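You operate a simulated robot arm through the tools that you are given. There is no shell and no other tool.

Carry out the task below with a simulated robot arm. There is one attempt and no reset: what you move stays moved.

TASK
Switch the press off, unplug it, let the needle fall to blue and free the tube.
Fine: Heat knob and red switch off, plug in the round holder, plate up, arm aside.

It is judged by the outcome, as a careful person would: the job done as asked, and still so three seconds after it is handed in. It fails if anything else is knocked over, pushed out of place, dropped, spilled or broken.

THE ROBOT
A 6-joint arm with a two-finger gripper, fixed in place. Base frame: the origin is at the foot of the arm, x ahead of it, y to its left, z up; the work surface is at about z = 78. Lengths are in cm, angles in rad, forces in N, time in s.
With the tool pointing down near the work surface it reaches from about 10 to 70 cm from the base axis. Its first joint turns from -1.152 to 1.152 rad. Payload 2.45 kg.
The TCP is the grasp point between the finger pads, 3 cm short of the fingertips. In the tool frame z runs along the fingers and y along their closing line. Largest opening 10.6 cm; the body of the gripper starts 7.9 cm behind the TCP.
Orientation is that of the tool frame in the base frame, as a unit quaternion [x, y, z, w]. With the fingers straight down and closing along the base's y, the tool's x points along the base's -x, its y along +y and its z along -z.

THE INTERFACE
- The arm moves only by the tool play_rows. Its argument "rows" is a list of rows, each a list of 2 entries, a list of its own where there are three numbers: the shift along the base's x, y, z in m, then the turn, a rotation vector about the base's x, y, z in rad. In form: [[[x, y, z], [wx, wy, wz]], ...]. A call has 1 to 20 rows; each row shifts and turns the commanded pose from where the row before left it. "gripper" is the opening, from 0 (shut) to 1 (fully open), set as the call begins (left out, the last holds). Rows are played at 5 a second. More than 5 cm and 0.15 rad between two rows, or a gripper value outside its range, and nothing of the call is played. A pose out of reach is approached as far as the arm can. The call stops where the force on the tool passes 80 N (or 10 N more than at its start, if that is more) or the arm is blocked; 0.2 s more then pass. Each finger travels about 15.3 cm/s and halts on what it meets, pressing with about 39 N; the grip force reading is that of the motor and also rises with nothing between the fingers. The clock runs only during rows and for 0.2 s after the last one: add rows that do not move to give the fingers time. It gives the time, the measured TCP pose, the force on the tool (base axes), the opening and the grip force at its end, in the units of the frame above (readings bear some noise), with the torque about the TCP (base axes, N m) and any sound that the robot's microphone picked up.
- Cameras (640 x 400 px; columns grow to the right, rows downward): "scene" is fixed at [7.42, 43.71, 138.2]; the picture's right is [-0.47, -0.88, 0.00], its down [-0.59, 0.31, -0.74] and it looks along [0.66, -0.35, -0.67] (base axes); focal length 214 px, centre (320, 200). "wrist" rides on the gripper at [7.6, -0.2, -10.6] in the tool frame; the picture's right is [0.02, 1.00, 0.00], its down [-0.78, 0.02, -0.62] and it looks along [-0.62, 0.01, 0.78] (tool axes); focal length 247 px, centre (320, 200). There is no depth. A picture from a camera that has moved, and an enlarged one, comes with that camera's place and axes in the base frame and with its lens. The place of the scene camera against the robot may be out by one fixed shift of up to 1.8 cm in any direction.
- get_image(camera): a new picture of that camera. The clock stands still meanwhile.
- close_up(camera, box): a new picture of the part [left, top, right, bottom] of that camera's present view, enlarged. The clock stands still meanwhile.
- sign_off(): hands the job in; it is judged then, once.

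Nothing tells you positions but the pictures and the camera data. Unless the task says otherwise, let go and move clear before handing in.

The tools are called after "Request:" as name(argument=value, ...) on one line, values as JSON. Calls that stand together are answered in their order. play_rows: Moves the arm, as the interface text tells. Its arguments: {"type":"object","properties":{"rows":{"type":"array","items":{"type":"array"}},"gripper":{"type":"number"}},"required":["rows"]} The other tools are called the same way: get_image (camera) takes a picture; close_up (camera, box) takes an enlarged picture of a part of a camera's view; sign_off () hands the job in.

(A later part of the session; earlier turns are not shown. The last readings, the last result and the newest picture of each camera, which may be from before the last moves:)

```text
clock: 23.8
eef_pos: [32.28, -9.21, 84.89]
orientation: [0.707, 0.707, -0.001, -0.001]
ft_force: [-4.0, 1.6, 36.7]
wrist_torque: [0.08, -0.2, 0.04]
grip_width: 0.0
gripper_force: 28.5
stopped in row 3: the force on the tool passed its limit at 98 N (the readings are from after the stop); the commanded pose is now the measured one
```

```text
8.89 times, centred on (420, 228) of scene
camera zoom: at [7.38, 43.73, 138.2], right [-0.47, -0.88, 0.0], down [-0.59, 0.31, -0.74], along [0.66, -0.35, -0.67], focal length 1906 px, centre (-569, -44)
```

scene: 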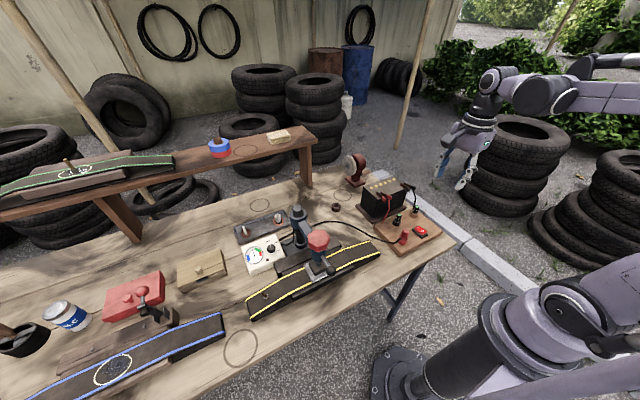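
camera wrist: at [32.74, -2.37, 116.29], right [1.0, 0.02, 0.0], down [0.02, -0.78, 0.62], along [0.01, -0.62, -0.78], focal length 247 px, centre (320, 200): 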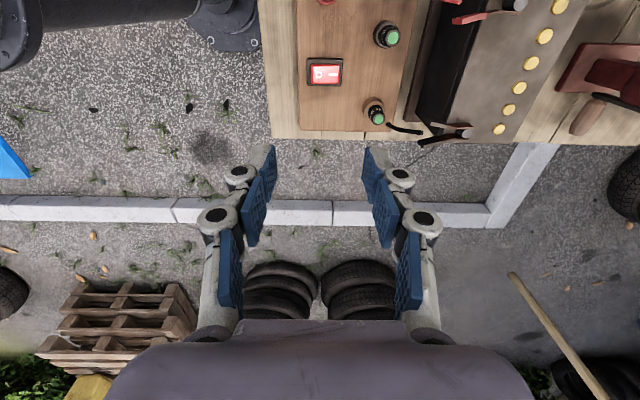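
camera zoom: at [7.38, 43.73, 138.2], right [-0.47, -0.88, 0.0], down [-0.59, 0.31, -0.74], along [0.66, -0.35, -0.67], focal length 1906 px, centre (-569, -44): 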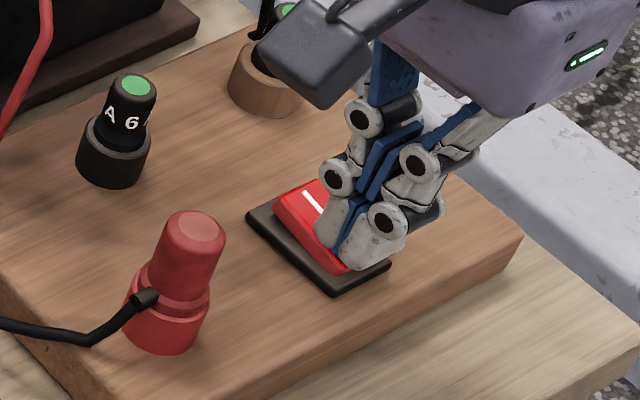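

The force spiked and the rocker appears to have tipped to the O side. I'll lift off and check.

Request:
play_rows(rows=[[[0, 0, 0.02], [0, 0, 0]], [[0, 0, 0.03], [0, 0, 0]], [[0, 0, 0.04], [0, 0, 0]], [[0, 0, 0.03], [0, 0, 0]]])

Request:
close_up(camera="wrist", box=[260, 20, 420, 140])

Request:
close_up(camera="scene", box=[380, 195, 450, 255])

Request:
get_image(camera="scene")

```text
clock: 24.8
eef_pos: [32.43, -9.25, 96.92]
orientation: [0.707, 0.707, 0.0, 0.0]
ft_force: [-0.9, -0.9, 0.3]
wrist_torque: [0.06, -0.01, -0.01]
grip_width: 0.0
gripper_force: 28.3
```

```text
3.33 times, centred on (340, 80) of wrist
camera zoom: at [32.25, -1.61, 107.56], right [1.0, 0.02, 0.0], down [0.02, -0.78, 0.62], along [0.01, -0.62, -0.78], focal length 823 px, centre (253, 600)
```

zoom: 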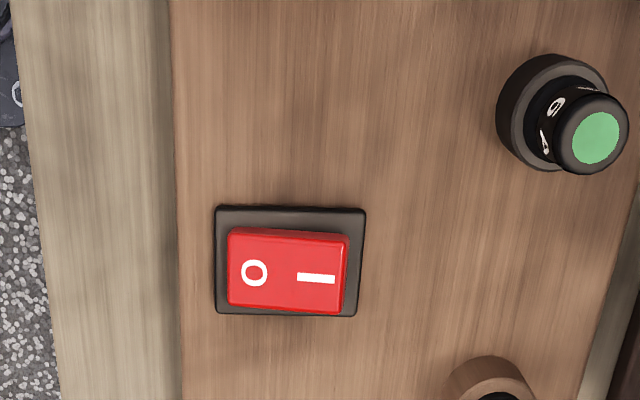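

```text
6.67 times, centred on (415, 225) of scene
camera zoom: at [7.42, 43.71, 138.2], right [-0.47, -0.88, 0.0], down [-0.59, 0.31, -0.74], along [0.66, -0.35, -0.67], focal length 1430 px, centre (-313, 33)
```

zoom: 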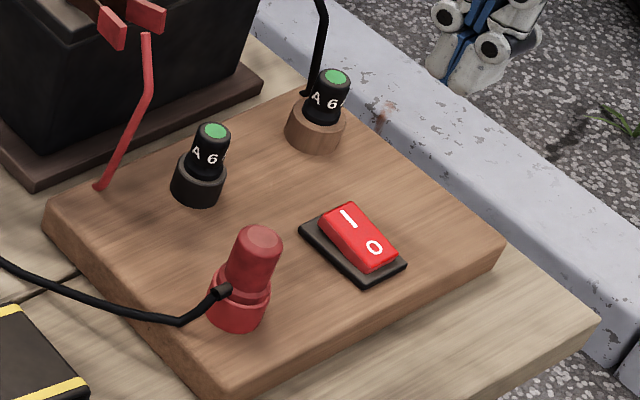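

```text
taken
```

scene: 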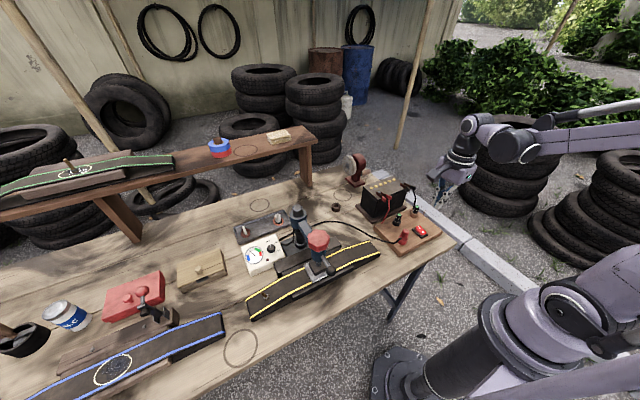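

The rocker's O end is now down, so the switch is off and the board did not move. Next I'll hover above the red plug with the fingers open to measure it.

Request:
play_rows(rows=[[[0.003, 0.0275, 0.007], [0, 0, 0]], [[0.003, 0.0275, 0], [0, 0, 0]], [[0.003, 0.0275, 0], [0, 0, 0]], [[0, 0, 0], [0, 0, 0]]], gripper=0.57)

Request:
get_image(camera="wrist")

Request:
close_up(camera="wrist", box=[240, 50, 400, 170])

Request:
close_up(camera="scene", box=[380, 210, 430, 255])

```text
clock: 25.8
eef_pos: [33.21, -1.16, 97.45]
orientation: [0.707, 0.707, 0.0, -0.001]
ft_force: [0.4, -0.6, -0.1]
wrist_torque: [0.0, -0.01, 0.01]
grip_width: 6.05
gripper_force: 0.1
```

```text
taken
camera wrist: at [32.96, 6.53, 108.05], right [1.0, 0.02, 0.0], down [0.02, -0.78, 0.62], along [0.01, -0.62, -0.78], focal length 247 px, centre (320, 200)
```

wrist: 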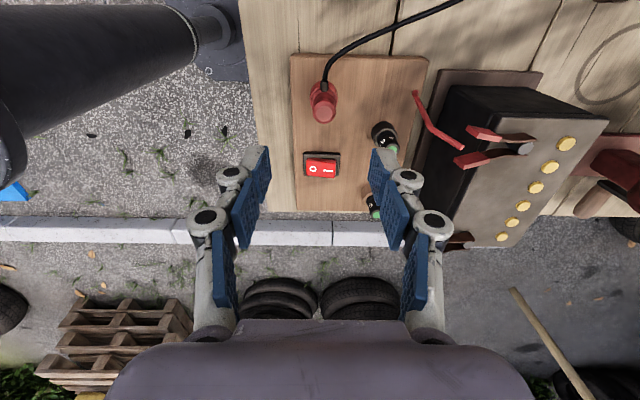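

```text
3.33 times, centred on (320, 110) of wrist
camera zoom: at [32.96, 6.53, 108.05], right [1.0, 0.02, 0.0], down [0.02, -0.78, 0.62], along [0.01, -0.62, -0.78], focal length 823 px, centre (320, 500)
```

zoom: 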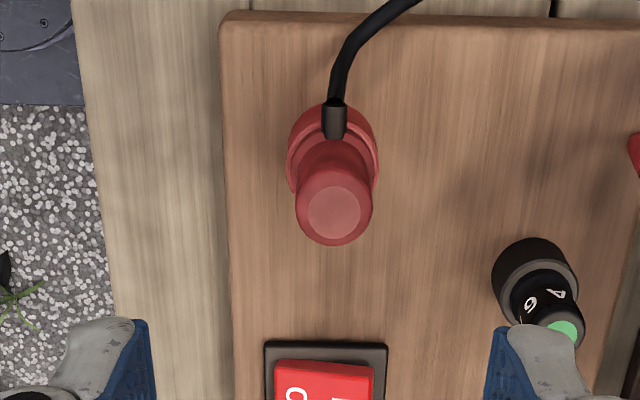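

```text
8.89 times, centred on (405, 232) of scene
camera zoom: at [7.42, 43.71, 138.2], right [-0.47, -0.88, 0.0], down [-0.59, 0.31, -0.74], along [0.66, -0.35, -0.67], focal length 1906 px, centre (-436, -89)
```

zoom: 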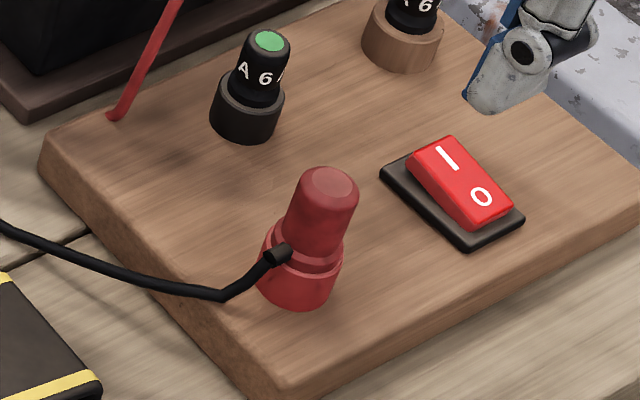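

The plug's axis is about (33.4, -1.2) with its top near z≈85.6, and its cable leaves toward +y, clear of the fingers. I'll lower around it, checking partway.

Request:
play_rows(rows=[[[0.002, 0, -0.03], [0, 0, 0]], [[0, 0, -0.03], [0, 0, 0]], [[0, 0, -0.025], [0, 0, 0]], [[0, 0, 0], [0, 0, 0]]], gripper=0.45)

Request:
close_up(camera="wrist", box=[220, 80, 420, 230])

Request:
close_up(camera="scene", box=[375, 195, 435, 250])

```text
clock: 26.8
eef_pos: [33.35, -0.87, 89.08]
orientation: [0.707, 0.707, 0.0, 0.0]
ft_force: [0.4, 0.2, 0.6]
wrist_torque: [0.0, -0.01, 0.0]
grip_width: 4.78
gripper_force: 0.1
```

```text
2.67 times, centred on (320, 155) of wrist
camera zoom: at [33.1, 6.84, 99.65], right [1.0, 0.02, 0.0], down [0.02, -0.78, 0.62], along [0.01, -0.62, -0.78], focal length 659 px, centre (320, 320)
```

zoom: 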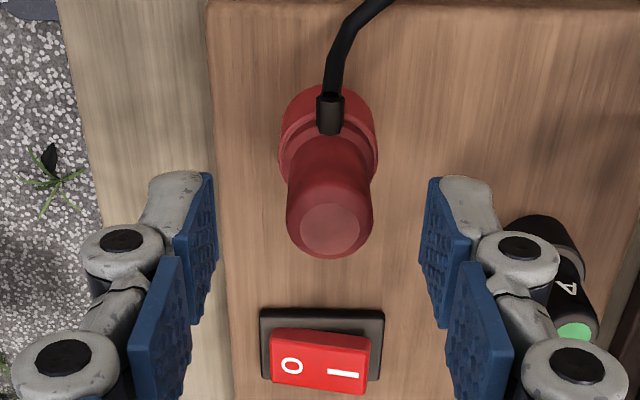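

```text
7.27 times, centred on (405, 222) of scene
camera zoom: at [7.42, 43.71, 138.2], right [-0.47, -0.88, 0.0], down [-0.59, 0.31, -0.74], along [0.66, -0.35, -0.67], focal length 1560 px, centre (-298, 36)
```

zoom: 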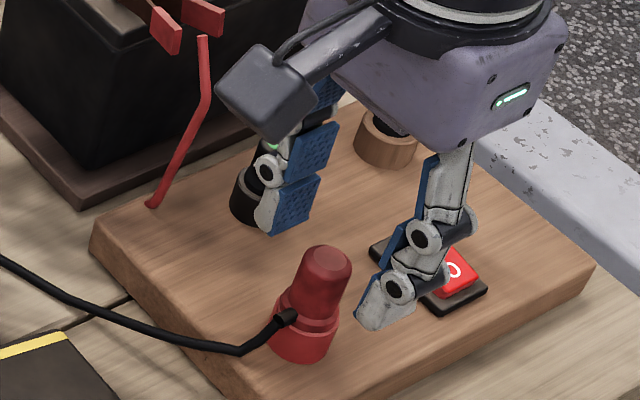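

Alignment is good. I'll lower so the fingertips end just above the socket rim, then close on the plug body.

Request:
play_rows(rows=[[[0, -0.0015, -0.012], [0, 0, 0]], [[0, 0, -0.012], [0, 0, 0]], [[0, 0, -0.007], [0, 0, 0]], [[0, 0, 0], [0, 0, 0]]])

Request:
close_up(camera="wrist", box=[220, 80, 420, 230])

Request:
close_up(camera="scene", box=[375, 195, 435, 250])

```text
clock: 27.8
eef_pos: [33.39, -1.19, 85.91]
orientation: [0.708, 0.707, 0.0, 0.0]
ft_force: [-0.7, -0.1, -0.3]
wrist_torque: [-0.03, -0.03, -0.01]
grip_width: 4.77
gripper_force: 0.0
```

```text
2.67 times, centred on (320, 155) of wrist
camera zoom: at [33.21, 6.49, 96.56], right [1.0, 0.02, 0.0], down [0.02, -0.78, 0.62], along [0.01, -0.62, -0.78], focal length 659 px, centre (320, 320)
```

zoom: 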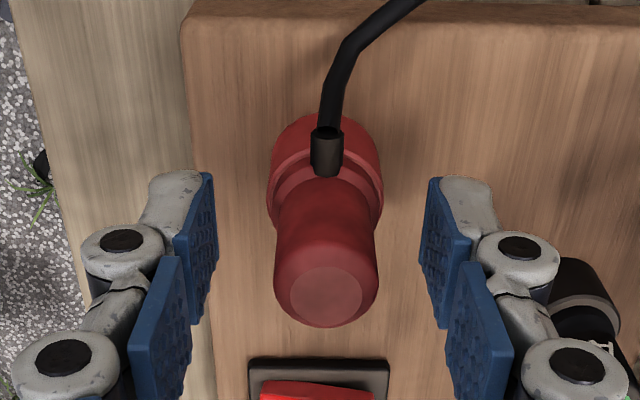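

```text
7.27 times, centred on (405, 222) of scene
camera zoom: at [7.42, 43.71, 138.2], right [-0.47, -0.88, 0.0], down [-0.59, 0.31, -0.74], along [0.66, -0.35, -0.67], focal length 1560 px, centre (-298, 36)
```

zoom: 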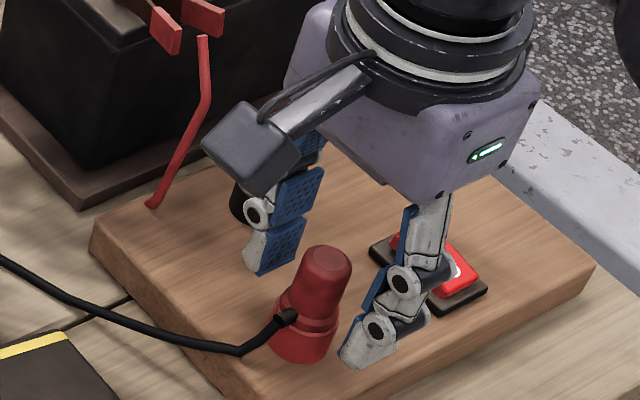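

Request:
play_rows(rows=[[[0, 0, 0], [0, 0, 0]], [[0, 0, 0], [0, 0, 0]], [[0, 0, 0], [0, 0, 0]]], gripper=0.0)

Request:
close_up(camera="wrist", box=[220, 80, 420, 230])

Request:
close_up(camera="scene", box=[375, 195, 435, 250])

```text
clock: 28.6
eef_pos: [33.43, -1.07, 85.94]
orientation: [0.707, 0.707, 0.0, 0.0]
ft_force: [-0.1, 0.3, 1.6]
wrist_torque: [-0.01, 0.0, -0.01]
grip_width: 2.34
gripper_force: 38.8
```

```text
2.67 times, centred on (320, 155) of wrist
camera zoom: at [33.21, 6.5, 96.57], right [1.0, 0.02, 0.0], down [0.02, -0.78, 0.62], along [0.01, -0.62, -0.78], focal length 659 px, centre (320, 320)
```

zoom: 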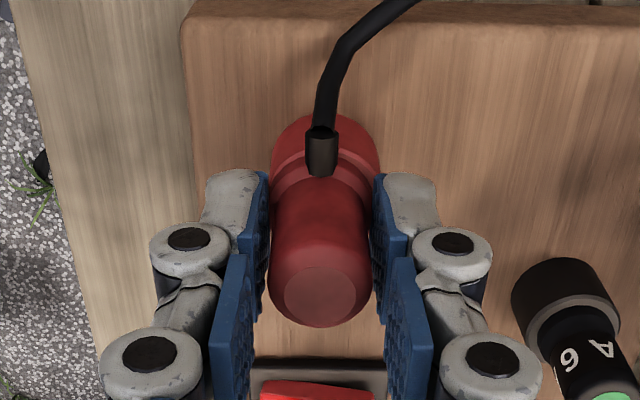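

```text
7.27 times, centred on (405, 222) of scene
camera zoom: at [7.42, 43.71, 138.2], right [-0.47, -0.88, 0.0], down [-0.59, 0.31, -0.74], along [0.66, -0.35, -0.67], focal length 1560 px, centre (-298, 36)
```

zoom: 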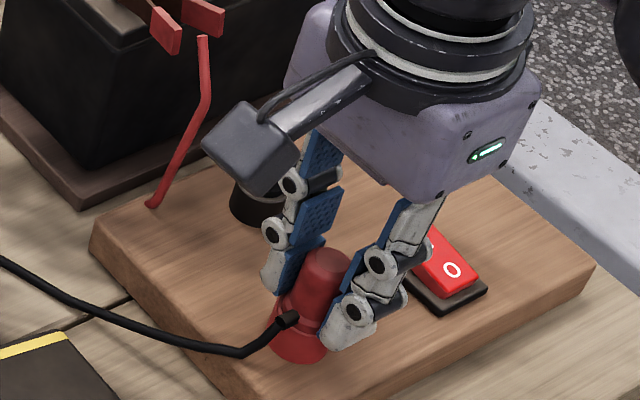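

The plug is gripped (2.34 cm wide). Now pull it straight up.

Request:
play_rows(rows=[[[0, 0, 0.005], [0, 0, 0]], [[0, 0, 0.005], [0, 0, 0]], [[0, 0, 0.005], [0, 0, 0]], [[0, 0, 0.005], [0, 0, 0]]])

Request:
close_up(camera="scene", box=[375, 195, 435, 250])

```text
clock: 29.6
eef_pos: [33.35, -1.25, 87.87]
orientation: [0.708, 0.707, 0.0, 0.0]
ft_force: [0.1, -0.8, 0.0]
wrist_torque: [-0.03, 0.0, 0.0]
grip_width: 2.32
gripper_force: 38.5
```

```text
7.27 times, centred on (405, 222) of scene
camera zoom: at [7.42, 43.71, 138.2], right [-0.47, -0.88, 0.0], down [-0.59, 0.31, -0.74], along [0.66, -0.35, -0.67], focal length 1560 px, centre (-298, 36)
```

zoom: 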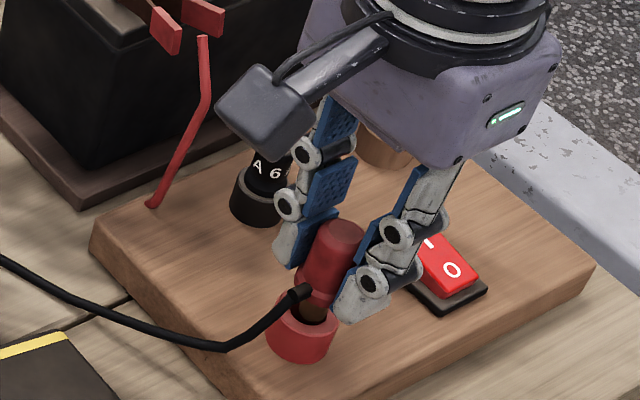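

The plug is out of the socket. I'll lift it high and go around the battery toward the ring holder.

Request:
play_rows(rows=[[[0, 0, 0.02], [0, 0, 0]], [[0, 0, 0.03], [0, 0, 0]], [[0, 0, 0.03], [0, 0, 0]], [[0, 0, 0.03], [0, 0, 0]], [[0.004, 0.025, 0], [0, 0, 0]], [[0.004, 0.025, 0], [0, 0, 0]], [[0.004, 0.025, 0], [0, 0, 0]], [[0.004, 0.025, 0], [0, 0, 0]], [[0.02, 0, 0], [0, 0, 0]], [[0.03, 0, 0], [0, 0, 0]], [[0.03, 0, 0], [0, 0, 0]], [[0.03, 0, 0], [0, 0, 0]], [[0.03, 0, 0], [0, 0, 0]], [[0.03, 0, 0], [0, 0, 0]], [[0, 0, 0], [0, 0, 0]]])

Request:
get_image(camera="wrist")

Request:
get_image(camera="scene")

```text
clock: 32.8
eef_pos: [51.76, 8.79, 98.82]
orientation: [0.707, 0.707, 0.0, 0.0]
ft_force: [-0.7, 0.6, 0.1]
wrist_torque: [-0.03, 0.0, -0.01]
grip_width: 2.36
gripper_force: 38.5
```

```text
taken
camera wrist: at [51.62, 16.38, 109.49], right [1.0, 0.02, 0.0], down [0.02, -0.78, 0.62], along [0.01, -0.62, -0.78], focal length 247 px, centre (320, 200)
```

wrist: 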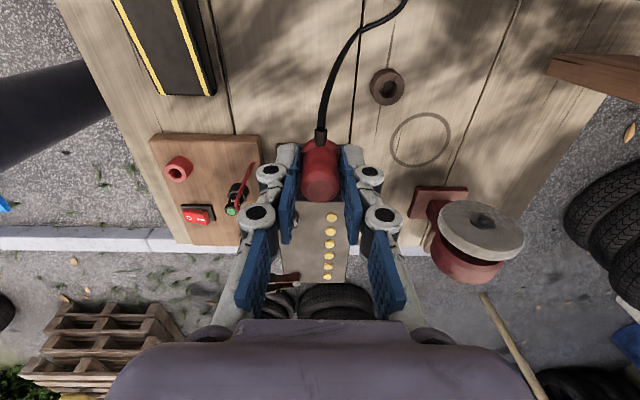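

```text
taken
```

scene: 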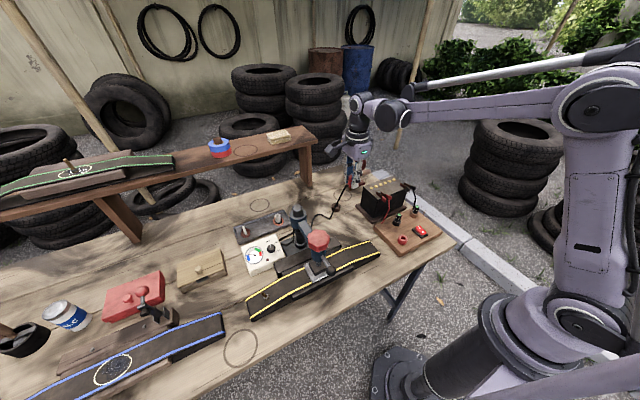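

The holder ring triangulates to about (59.0, 9.2), top near z≈80.5. I'll move above it and refine.

Request:
play_rows(rows=[[[0.024, 0.0015, 0], [0, 0, 0]], [[0.024, 0.0015, 0], [0, 0, 0]], [[0.024, 0.0015, 0], [0, 0, 0]], [[0, 0, 0], [0, 0, 0]]])

Request:
get_image(camera="wrist")

Request:
close_up(camera="wrist", box=[260, 50, 400, 210])

Request:
close_up(camera="scene", box=[300, 130, 400, 230])

```text
clock: 33.8
eef_pos: [59.17, 9.03, 98.92]
orientation: [0.707, 0.707, 0.0, 0.0]
ft_force: [0.3, 0.6, -0.5]
wrist_torque: [-0.02, 0.03, -0.02]
grip_width: 2.3
gripper_force: 38.9
```

```text
taken
camera wrist: at [58.93, 16.7, 109.61], right [1.0, 0.02, 0.0], down [0.02, -0.78, 0.62], along [0.01, -0.62, -0.78], focal length 247 px, centre (320, 200)
```

wrist: 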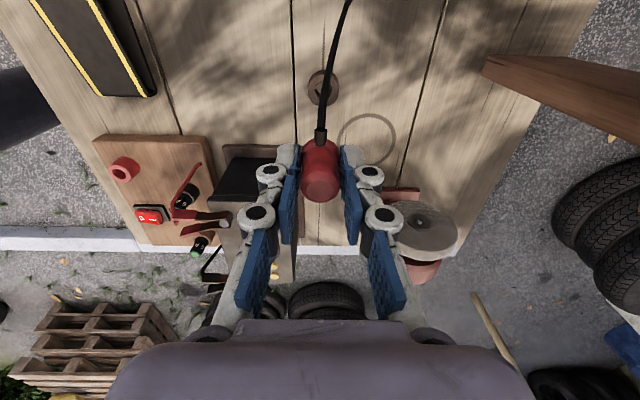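

```text
2.50 times, centred on (330, 130) of wrist
camera zoom: at [58.93, 16.7, 109.61], right [1.0, 0.02, 0.0], down [0.02, -0.78, 0.62], along [0.01, -0.62, -0.78], focal length 617 px, centre (295, 375)
```

zoom: 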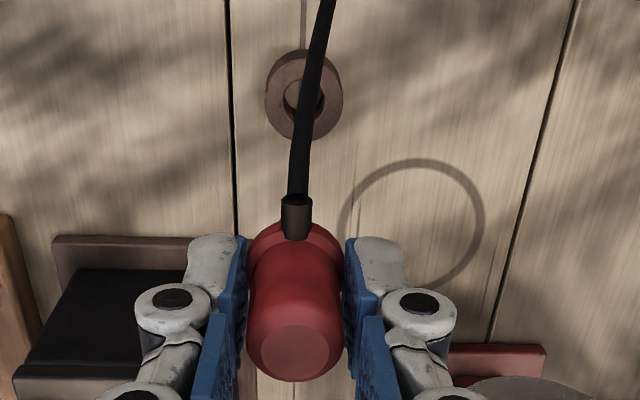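

```text
4.00 times, centred on (350, 180) of scene
camera zoom: at [7.42, 43.71, 138.2], right [-0.47, -0.88, 0.0], down [-0.59, 0.31, -0.74], along [0.66, -0.35, -0.67], focal length 858 px, centre (200, 280)
```

zoom: 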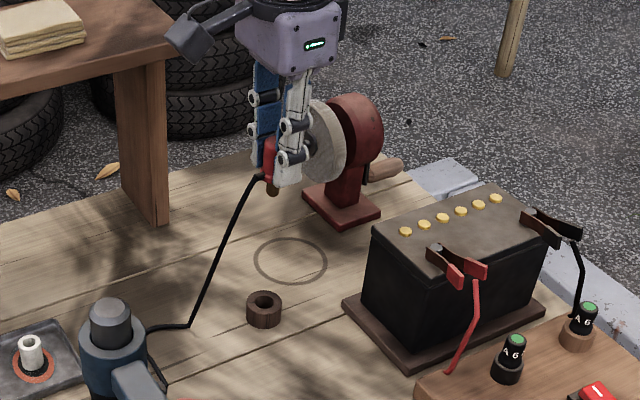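

I'll measure the empty socket from here too, since its axis tells me where the plug sits within the grip.

Request:
close_up(camera="wrist", box=[85, 130, 185, 230])

Request:
close_up(camera="scene", box=[385, 215, 425, 250])

Request:
close_up(camera="scene", box=[325, 150, 395, 215])

Request:
close_up(camera="wrist", box=[295, 55, 350, 205])

```text
4.00 times, centred on (135, 180) of wrist
camera zoom: at [58.93, 16.7, 109.61], right [1.0, 0.02, 0.0], down [0.02, -0.78, 0.62], along [0.01, -0.62, -0.78], focal length 988 px, centre (1060, 280)
```

zoom: 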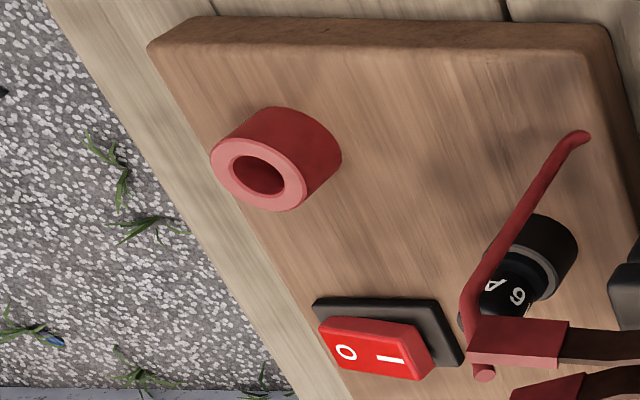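

```text
11.43 times, centred on (405, 232) of scene
camera zoom: at [7.42, 43.71, 138.2], right [-0.47, -0.88, 0.0], down [-0.59, 0.31, -0.74], along [0.66, -0.35, -0.67], focal length 2451 px, centre (-651, -171)
```

zoom: 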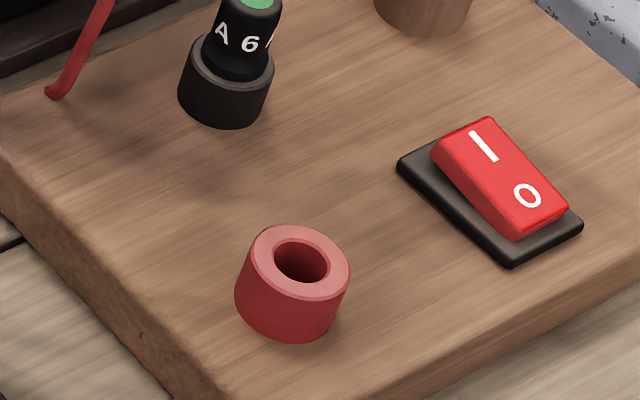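

```text
6.15 times, centred on (360, 182) of scene
camera zoom: at [7.42, 43.71, 138.2], right [-0.47, -0.88, 0.0], down [-0.59, 0.31, -0.74], along [0.66, -0.35, -0.67], focal length 1320 px, centre (74, 308)
```

zoom: 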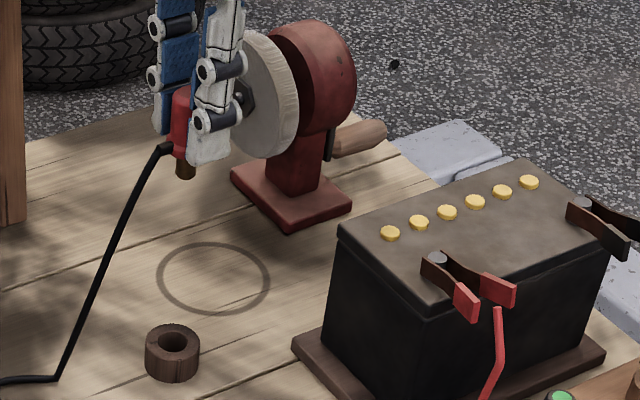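

```text
2.67 times, centred on (322, 130) of wrist
camera zoom: at [58.93, 16.7, 109.61], right [1.0, 0.02, 0.0], down [0.02, -0.78, 0.62], along [0.01, -0.62, -0.78], focal length 659 px, centre (313, 387)
```

zoom: 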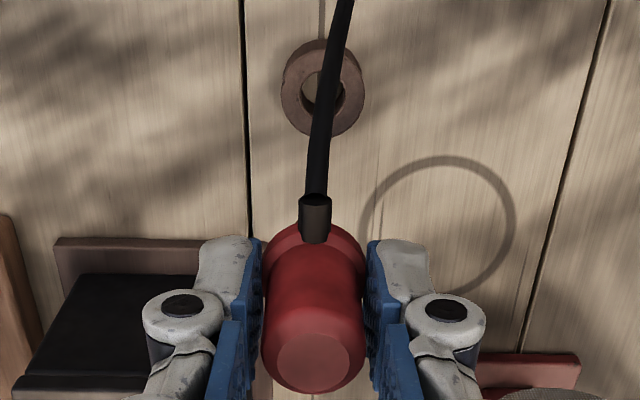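

The plug's pin (≈1.1 cm wide, ≈1.9 cm long) should fit the ring's ≈1.9 cm hole. I'll lower to just above the ring and check alignment from both cameras.

Request:
play_rows(rows=[[[0.0012, -0.001, -0.03], [0, 0, 0]], [[0, 0, -0.03], [0, 0, 0]], [[0, 0, -0.03], [0, 0, 0]], [[0, 0, -0.025], [0, 0, 0]], [[0, 0, 0], [0, 0, 0]]])

Request:
close_up(camera="wrist", box=[260, 50, 400, 210])

Request:
close_up(camera="scene", box=[310, 170, 370, 225])

```text
clock: 35.0
eef_pos: [59.3, 9.13, 87.3]
orientation: [0.707, 0.707, 0.0, 0.002]
ft_force: [0.2, -1.2, -0.3]
wrist_torque: [0.0, 0.0, -0.02]
grip_width: 2.31
gripper_force: 38.7
```

```text
2.50 times, centred on (330, 130) of wrist
camera zoom: at [59.1, 16.71, 97.81], right [1.0, 0.02, 0.0], down [0.02, -0.78, 0.62], along [0.01, -0.62, -0.78], focal length 617 px, centre (295, 375)
```

zoom: 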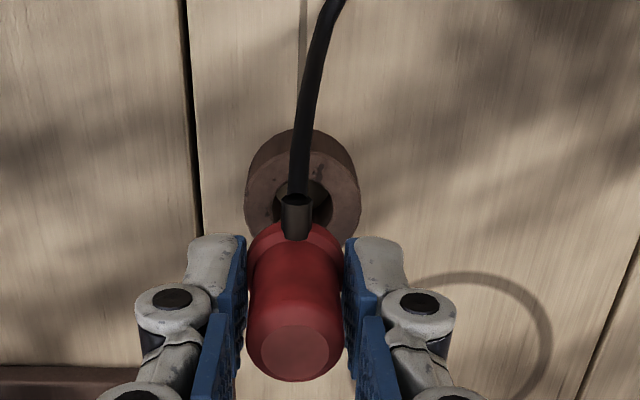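

```text
7.27 times, centred on (340, 198) of scene
camera zoom: at [7.42, 43.71, 138.2], right [-0.47, -0.88, 0.0], down [-0.59, 0.31, -0.74], along [0.66, -0.35, -0.67], focal length 1560 px, centre (174, 218)
```

zoom: 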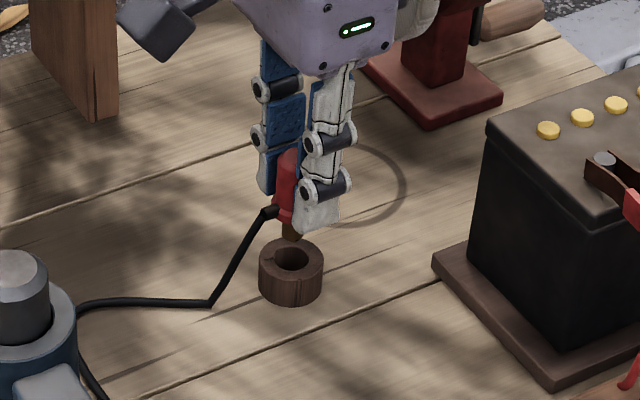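

Request:
close_up(camera="wrist", box=[285, 90, 355, 150])

Request:
close_up(camera="scene", box=[330, 180, 366, 216])

```text
6.67 times, centred on (320, 120) of wrist
camera zoom: at [59.1, 16.71, 97.81], right [1.0, 0.02, 0.0], down [0.02, -0.78, 0.62], along [0.01, -0.62, -0.78], focal length 1646 px, centre (320, 733)
```

zoom: 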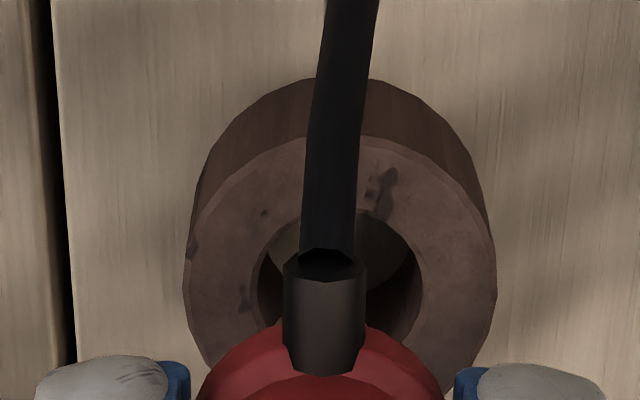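

```text
11.11 times, centred on (348, 198) of scene
camera zoom: at [7.42, 43.71, 138.2], right [-0.47, -0.88, 0.0], down [-0.59, 0.31, -0.74], along [0.66, -0.35, -0.67], focal length 2383 px, centre (9, 222)
```

zoom: 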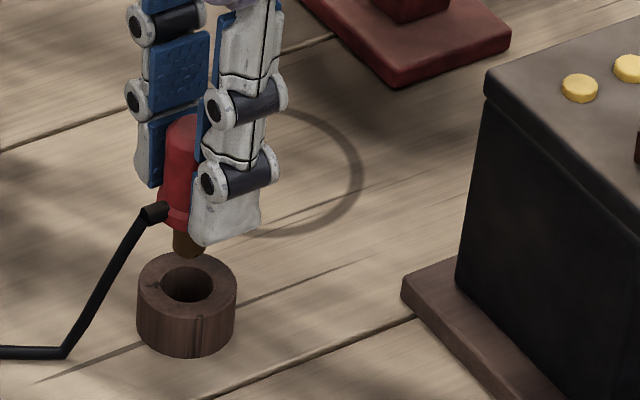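

Compared in both views, the pin is within ~0.2 cm of the hole's centre; a correction of (+0.2, -0.1) cm centres it. Then I'll insert in small steps.

Request:
play_rows(rows=[[[0.002, -0.001, -0.005], [0, 0, 0]], [[0, 0, -0.007], [0, 0, 0]], [[0, 0, -0.005], [0, 0, 0]], [[0, 0, -0.005], [0, 0, 0]], [[0, 0, 0], [0, 0, 0]]])

Request:
close_up(camera="scene", box=[330, 180, 366, 216])

Request:
close_up(camera="wrist", box=[260, 90, 380, 190])

```text
clock: 36.2
eef_pos: [59.37, 9.14, 85.08]
orientation: [0.707, 0.707, 0.0, 0.0]
ft_force: [-0.4, 0.2, -0.6]
wrist_torque: [0.0, -0.01, 0.03]
grip_width: 2.35
gripper_force: 38.9
```

```text
11.11 times, centred on (348, 198) of scene
camera zoom: at [7.42, 43.71, 138.2], right [-0.47, -0.88, 0.0], down [-0.59, 0.31, -0.74], along [0.66, -0.35, -0.67], focal length 2383 px, centre (9, 222)
```

zoom: 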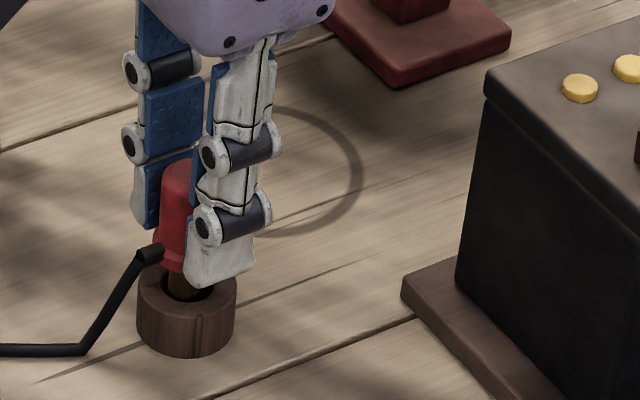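

```text
4.00 times, centred on (320, 140) of wrist
camera zoom: at [59.25, 16.69, 95.71], right [1.0, 0.02, 0.0], down [0.02, -0.78, 0.62], along [0.01, -0.62, -0.78], focal length 988 px, centre (320, 440)
```

zoom: 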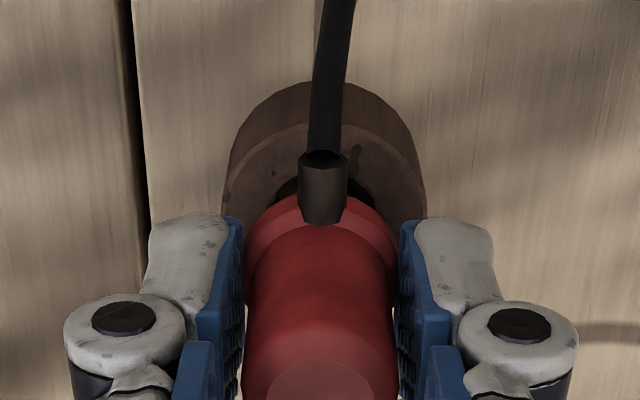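

The pin is inside the ring with no contact force. Continue to seat it gently.

Request:
play_rows(rows=[[[0, 0, -0.004], [0, 0, 0]], [[0, 0, -0.004], [0, 0, 0]], [[0, 0, -0.003], [0, 0, 0]], [[0, 0, 0], [0, 0, 0]]])

Request:
close_up(camera="scene", box=[330, 180, 366, 216])

Request:
close_up(camera="wrist", box=[260, 90, 380, 190])

```text
clock: 37.2
eef_pos: [59.42, 9.16, 84.02]
orientation: [0.707, 0.707, 0.0, 0.0]
ft_force: [-0.1, -0.4, 0.3]
wrist_torque: [-0.03, -0.01, -0.02]
grip_width: 2.35
gripper_force: 39.3
```

```text
11.11 times, centred on (348, 198) of scene
camera zoom: at [7.42, 43.71, 138.2], right [-0.47, -0.88, 0.0], down [-0.59, 0.31, -0.74], along [0.66, -0.35, -0.67], focal length 2383 px, centre (9, 222)
```

zoom: 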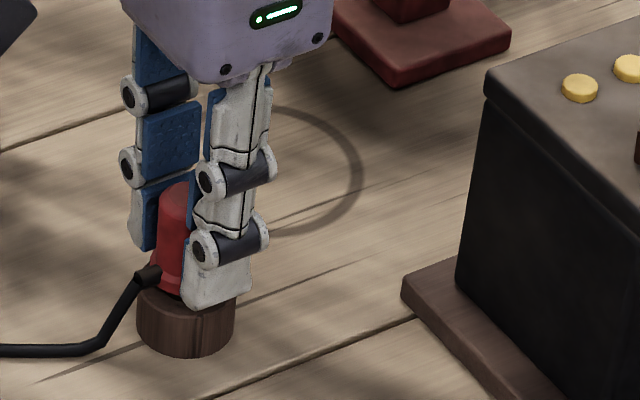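

```text
4.00 times, centred on (320, 140) of wrist
camera zoom: at [59.26, 16.74, 94.64], right [1.0, 0.02, 0.0], down [0.02, -0.78, 0.62], along [0.01, -0.62, -0.78], focal length 988 px, centre (320, 440)
```

zoom: 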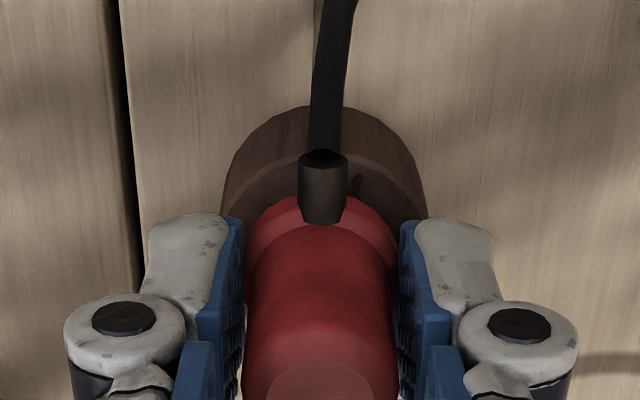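

Request:
play_rows(rows=[[[0, 0, -0.0015], [0, 0, 0]], [[0, 0, -0.0015], [0, 0, 0]], [[0, 0, 0], [0, 0, 0]]])

Request:
close_up(camera="scene", box=[330, 180, 366, 216])

```text
clock: 38.0
eef_pos: [59.43, 9.01, 83.87]
orientation: [0.707, 0.707, 0.0, 0.0]
ft_force: [0.4, 0.0, 0.1]
wrist_torque: [0.02, -0.03, 0.03]
grip_width: 2.33
gripper_force: 39.3
```

```text
11.11 times, centred on (348, 198) of scene
camera zoom: at [7.42, 43.71, 138.2], right [-0.47, -0.88, 0.0], down [-0.59, 0.31, -0.74], along [0.66, -0.35, -0.67], focal length 2383 px, centre (9, 222)
```

zoom: 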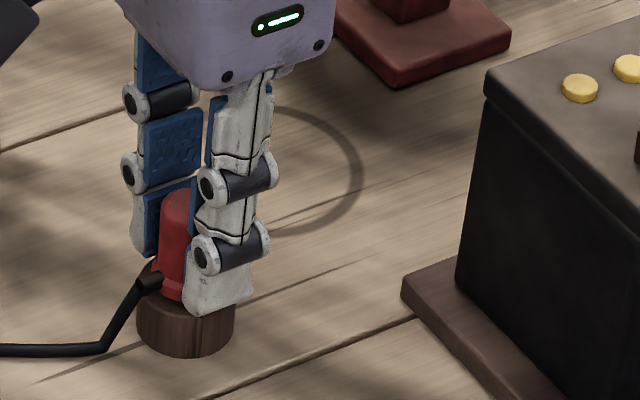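

Request:
play_rows(rows=[[[0, 0, -0.0015], [0, 0, 0]], [[0, 0, -0.001], [0, 0, 0]], [[0, 0, 0], [0, 0, 0]]])

Request:
close_up(camera="scene", box=[330, 180, 366, 216])

Request:
close_up(camera="wrist", box=[260, 90, 380, 190])

```text
clock: 38.8
eef_pos: [59.64, 8.94, 83.52]
orientation: [0.708, 0.707, 0.0, 0.0]
ft_force: [0.8, -0.5, -0.3]
wrist_torque: [0.0, 0.0, 0.0]
grip_width: 2.33
gripper_force: 39.3
```

```text
11.11 times, centred on (348, 198) of scene
camera zoom: at [7.42, 43.71, 138.2], right [-0.47, -0.88, 0.0], down [-0.59, 0.31, -0.74], along [0.66, -0.35, -0.67], focal length 2383 px, centre (9, 222)
```

zoom: 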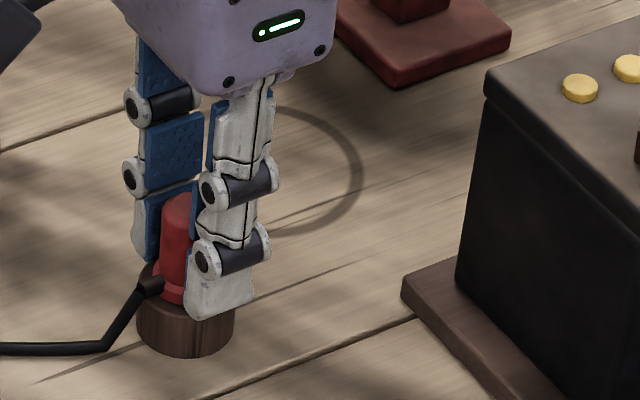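

```text
4.00 times, centred on (320, 140) of wrist
camera zoom: at [59.28, 16.58, 94.08], right [1.0, 0.02, 0.0], down [0.02, -0.78, 0.62], along [0.01, -0.62, -0.78], focal length 988 px, centre (320, 440)
```

zoom: 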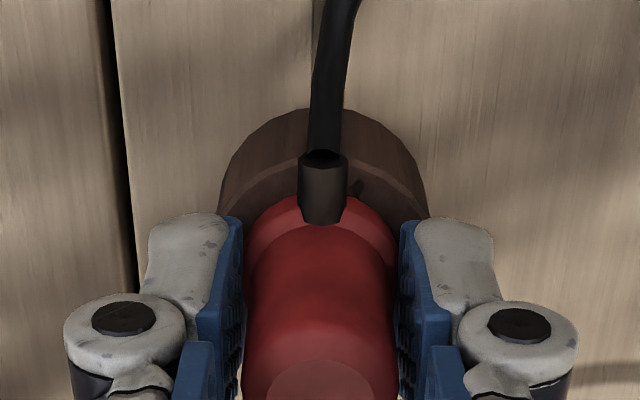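

Request:
play_rows(rows=[[[0, 0, -0.0015], [0, 0, 0]], [[0, 0, 0], [0, 0, 0]]])

```text
clock: 39.4
eef_pos: [59.44, 9.01, 83.33]
orientation: [0.707, 0.707, 0.0, 0.0]
ft_force: [-1.1, -1.1, 3.7]
wrist_torque: [-0.01, 0.03, 0.03]
grip_width: 2.32
gripper_force: 39.0
```

Light contact: the plug is seated. Release and rise straight up.

Request:
play_rows(rows=[[[0, 0, 0], [0, 0, 0]], [[0, 0, 0], [0, 0, 0]], [[0, 0, 0], [0, 0, 0]]], gripper=0.4)

Request:
close_up(camera="scene", box=[330, 180, 366, 216])

Request:
close_up(camera="wrist", box=[240, 90, 400, 210])

```text
clock: 40.2
eef_pos: [59.59, 8.9, 83.28]
orientation: [0.707, 0.707, 0.0, 0.001]
ft_force: [0.8, -0.5, -0.6]
wrist_torque: [0.02, 0.01, 0.01]
grip_width: 4.25
gripper_force: 0.1
```

```text
11.11 times, centred on (348, 198) of scene
camera zoom: at [7.42, 43.71, 138.2], right [-0.47, -0.88, 0.0], down [-0.59, 0.31, -0.74], along [0.66, -0.35, -0.67], focal length 2383 px, centre (9, 222)
```

zoom: 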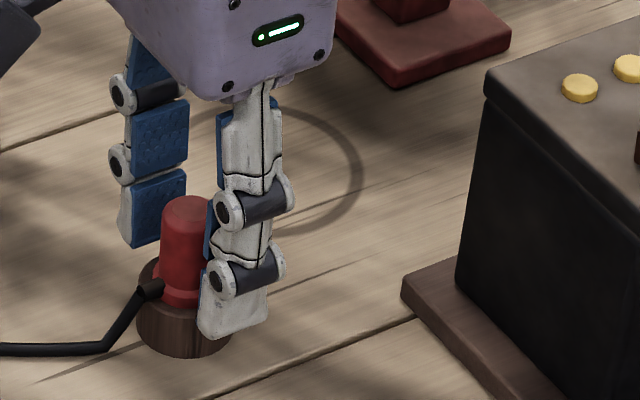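

```text
3.33 times, centred on (320, 150) of wrist
camera zoom: at [59.24, 16.62, 93.94], right [1.0, 0.02, 0.0], down [0.02, -0.78, 0.62], along [0.01, -0.62, -0.78], focal length 823 px, centre (320, 367)
```

zoom: 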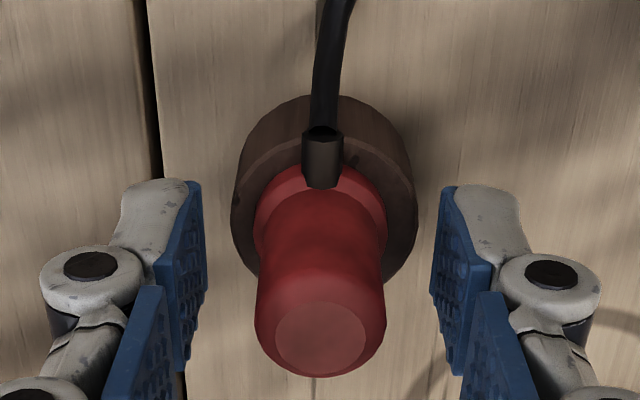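

The plug stands upright in the holder. I'll rise clear and check it and the gauge.

Request:
play_rows(rows=[[[0, 0, 0.02], [0, 0, 0]], [[0, 0, 0.03], [0, 0, 0]], [[0, 0, 0.04], [0, 0, 0]], [[0, 0, 0.04], [0, 0, 0]], [[0, 0, 0.04], [0, 0, 0]], [[0, 0, 0.03], [0, 0, 0]]])

Request:
get_image(camera="scene")

Request:
close_up(camera="scene", box=[235, 180, 365, 280])

```text
clock: 41.6
eef_pos: [59.63, 9.02, 103.77]
orientation: [0.707, 0.707, 0.0, -0.001]
ft_force: [-0.3, -0.7, -0.5]
wrist_torque: [-0.01, 0.01, 0.0]
grip_width: 4.24
gripper_force: 0.0
```

```text
taken
```

scene: 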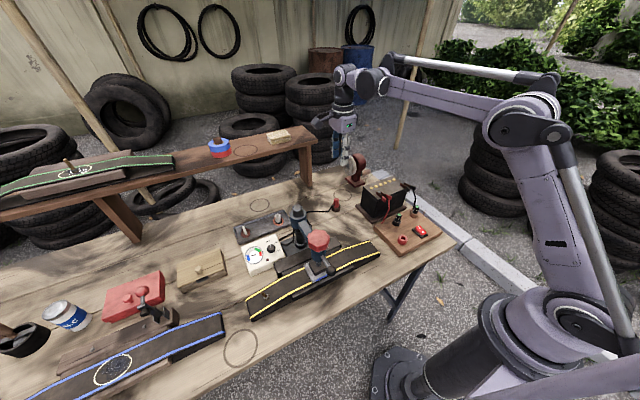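

```text
4.00 times, centred on (300, 230) of scene
camera zoom: at [7.42, 43.71, 138.2], right [-0.47, -0.88, 0.0], down [-0.59, 0.31, -0.74], along [0.66, -0.35, -0.67], focal length 858 px, centre (400, 80)
```

zoom: 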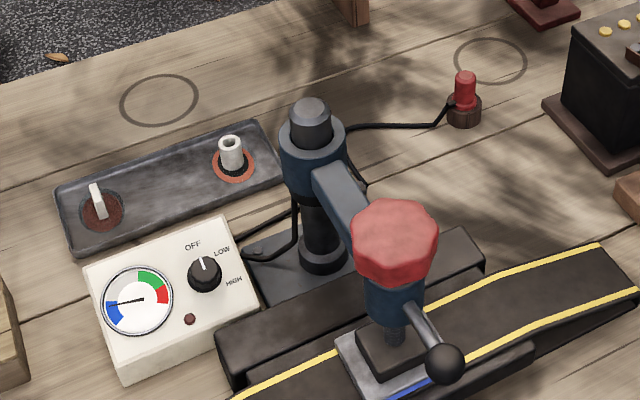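

The plug is parked, and the needle seems to have reached blue. I'll zoom in to confirm and examine the press head mechanism.

Request:
close_up(camera="scene", box=[240, 230, 290, 280])

Request:
close_up(camera="scene", box=[280, 195, 350, 290])

```text
8.00 times, centred on (265, 255) of scene
camera zoom: at [7.42, 43.71, 138.2], right [-0.47, -0.88, 0.0], down [-0.59, 0.31, -0.74], along [0.66, -0.35, -0.67], focal length 1716 px, centre (760, -240)
```

zoom: 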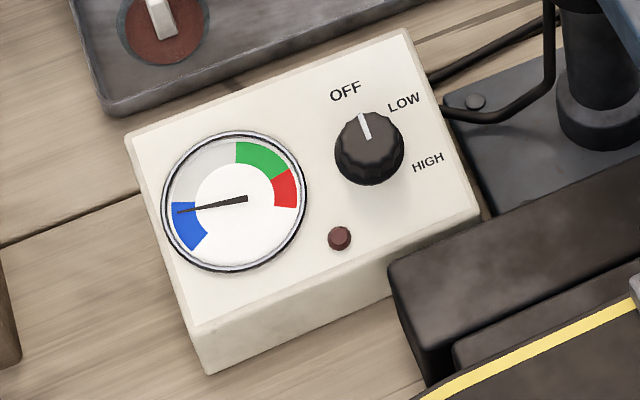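

```text
4.21 times, centred on (315, 242) of scene
camera zoom: at [7.42, 43.71, 138.2], right [-0.47, -0.88, 0.0], down [-0.59, 0.31, -0.74], along [0.66, -0.35, -0.67], focal length 903 px, centre (341, 21)
```

zoom: 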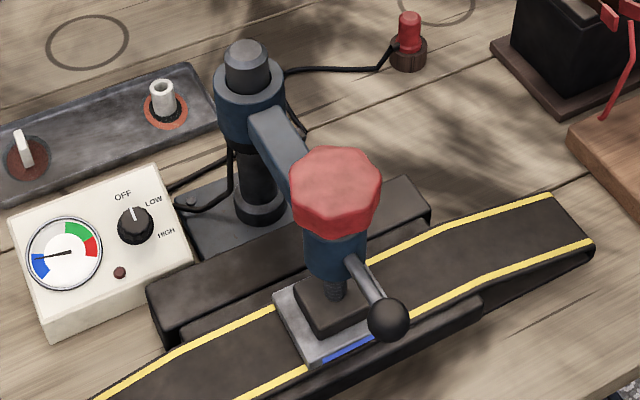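

The needle is in the blue. Next I'll bring the wrist camera round to look at the press head from the side to understand the red wheel, lever and screw.

Request:
play_rows(rows=[[[-0.0234, 0.0274, 0.01], [0, 0, 0]], [[-0.0234, 0.0274, 0.01], [0, 0, 0]], [[-0.0234, 0.0274, 0.01], [0, 0, 0]], [[-0.0234, 0.0274, 0.01], [0, 0, 0]], [[-0.0234, 0.0274, 0], [0, 0, 0]], [[-0.0234, 0.0274, 0], [0, 0, 0]], [[-0.0234, 0.0274, 0], [0, 0, 0]], [[-0.0234, 0.0274, 0], [0, 0, 0]], [[-0.0234, 0.0274, 0], [0, 0, 0]], [[-0.0234, 0.0274, -0.01], [0, 0, 0]], [[0, 0, -0.02], [0, 0, 0]], [[0, 0, 0], [0, 0, 0]]], gripper=1.0)

Request:
get_image(camera="wrist")

Request:
close_up(camera="wrist", box=[230, 80, 410, 320])

```text
clock: 44.2
eef_pos: [36.26, 36.62, 104.3]
orientation: [0.707, 0.707, 0.0, 0.0]
ft_force: [-0.6, -0.5, -0.6]
wrist_torque: [0.01, -0.01, 0.0]
grip_width: 10.61
gripper_force: 0.1
```

```text
taken
camera wrist: at [36.11, 44.1, 114.94], right [1.0, 0.02, 0.0], down [0.02, -0.78, 0.62], along [0.01, -0.62, -0.78], focal length 247 px, centre (320, 200)
```

wrist: 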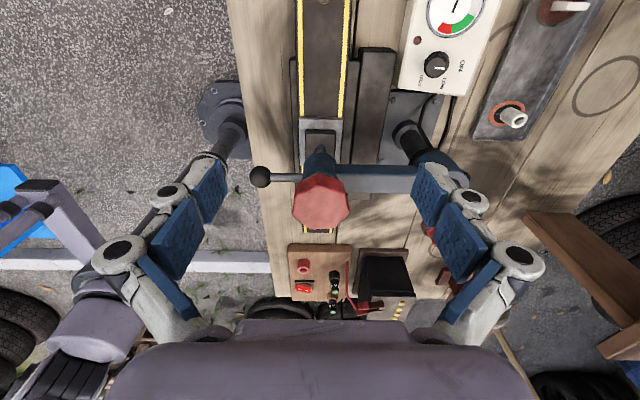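

```text
1.67 times, centred on (320, 200) of wrist
camera zoom: at [36.11, 44.1, 114.94], right [1.0, 0.02, 0.0], down [0.02, -0.78, 0.62], along [0.01, -0.62, -0.78], focal length 412 px, centre (320, 200)
```

zoom: 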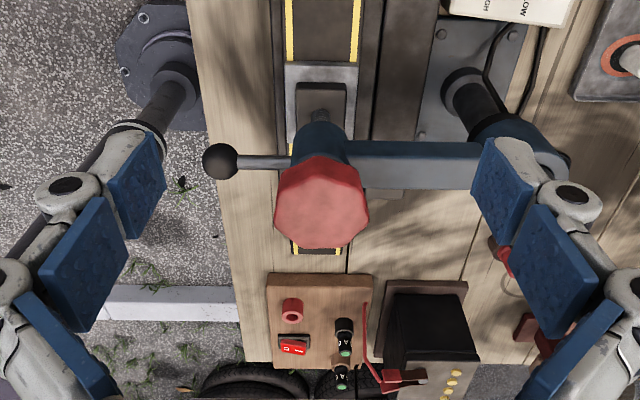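

The wheel (red) sits on the screw that carries the plate; the ball rod is a fixed swing handle on the arm. I'll lower the camera beside the press for a side view of the heights.

Request:
play_rows(rows=[[[-0.003, 0.03, 0], [0, 0, 0]], [[0, 0.03, 0], [0, 0, 0]], [[0, 0, -0.03], [0, 0, 0]], [[0, 0, -0.03], [0, 0, 0]], [[0, 0, -0.03], [0, 0, 0]], [[0, 0, -0.03], [0, 0, 0]], [[0, 0, 0], [0, 0, 0]]], gripper=1.0)

Request:
get_image(camera="wrist")

Request:
close_up(camera="wrist", box=[230, 0, 430, 150])

```text
clock: 45.8
eef_pos: [36.01, 42.6, 92.24]
orientation: [0.707, 0.708, 0.0, 0.0]
ft_force: [0.1, -0.3, -0.6]
wrist_torque: [0.0, -0.01, 0.01]
grip_width: 10.58
gripper_force: 0.1
```

```text
taken
camera wrist: at [35.88, 50.15, 102.85], right [1.0, 0.02, 0.0], down [0.02, -0.78, 0.62], along [0.01, -0.62, -0.78], focal length 247 px, centre (320, 200)
```

wrist: 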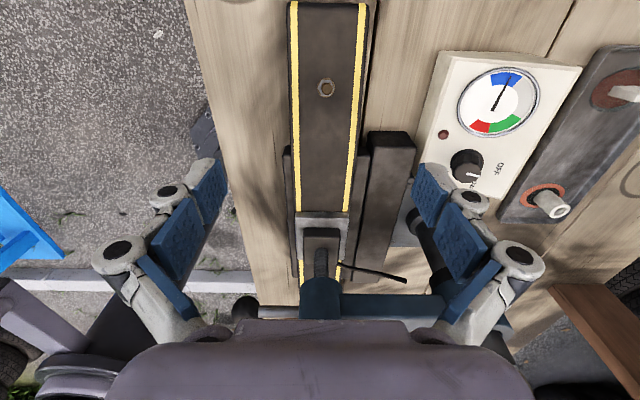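

```text
2.67 times, centred on (330, 75) of wrist
camera zoom: at [35.88, 50.15, 102.85], right [1.0, 0.02, 0.0], down [0.02, -0.78, 0.62], along [0.01, -0.62, -0.78], focal length 659 px, centre (293, 533)
```

zoom: 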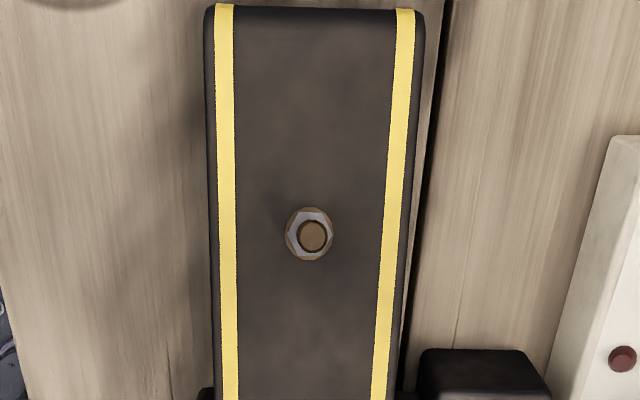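

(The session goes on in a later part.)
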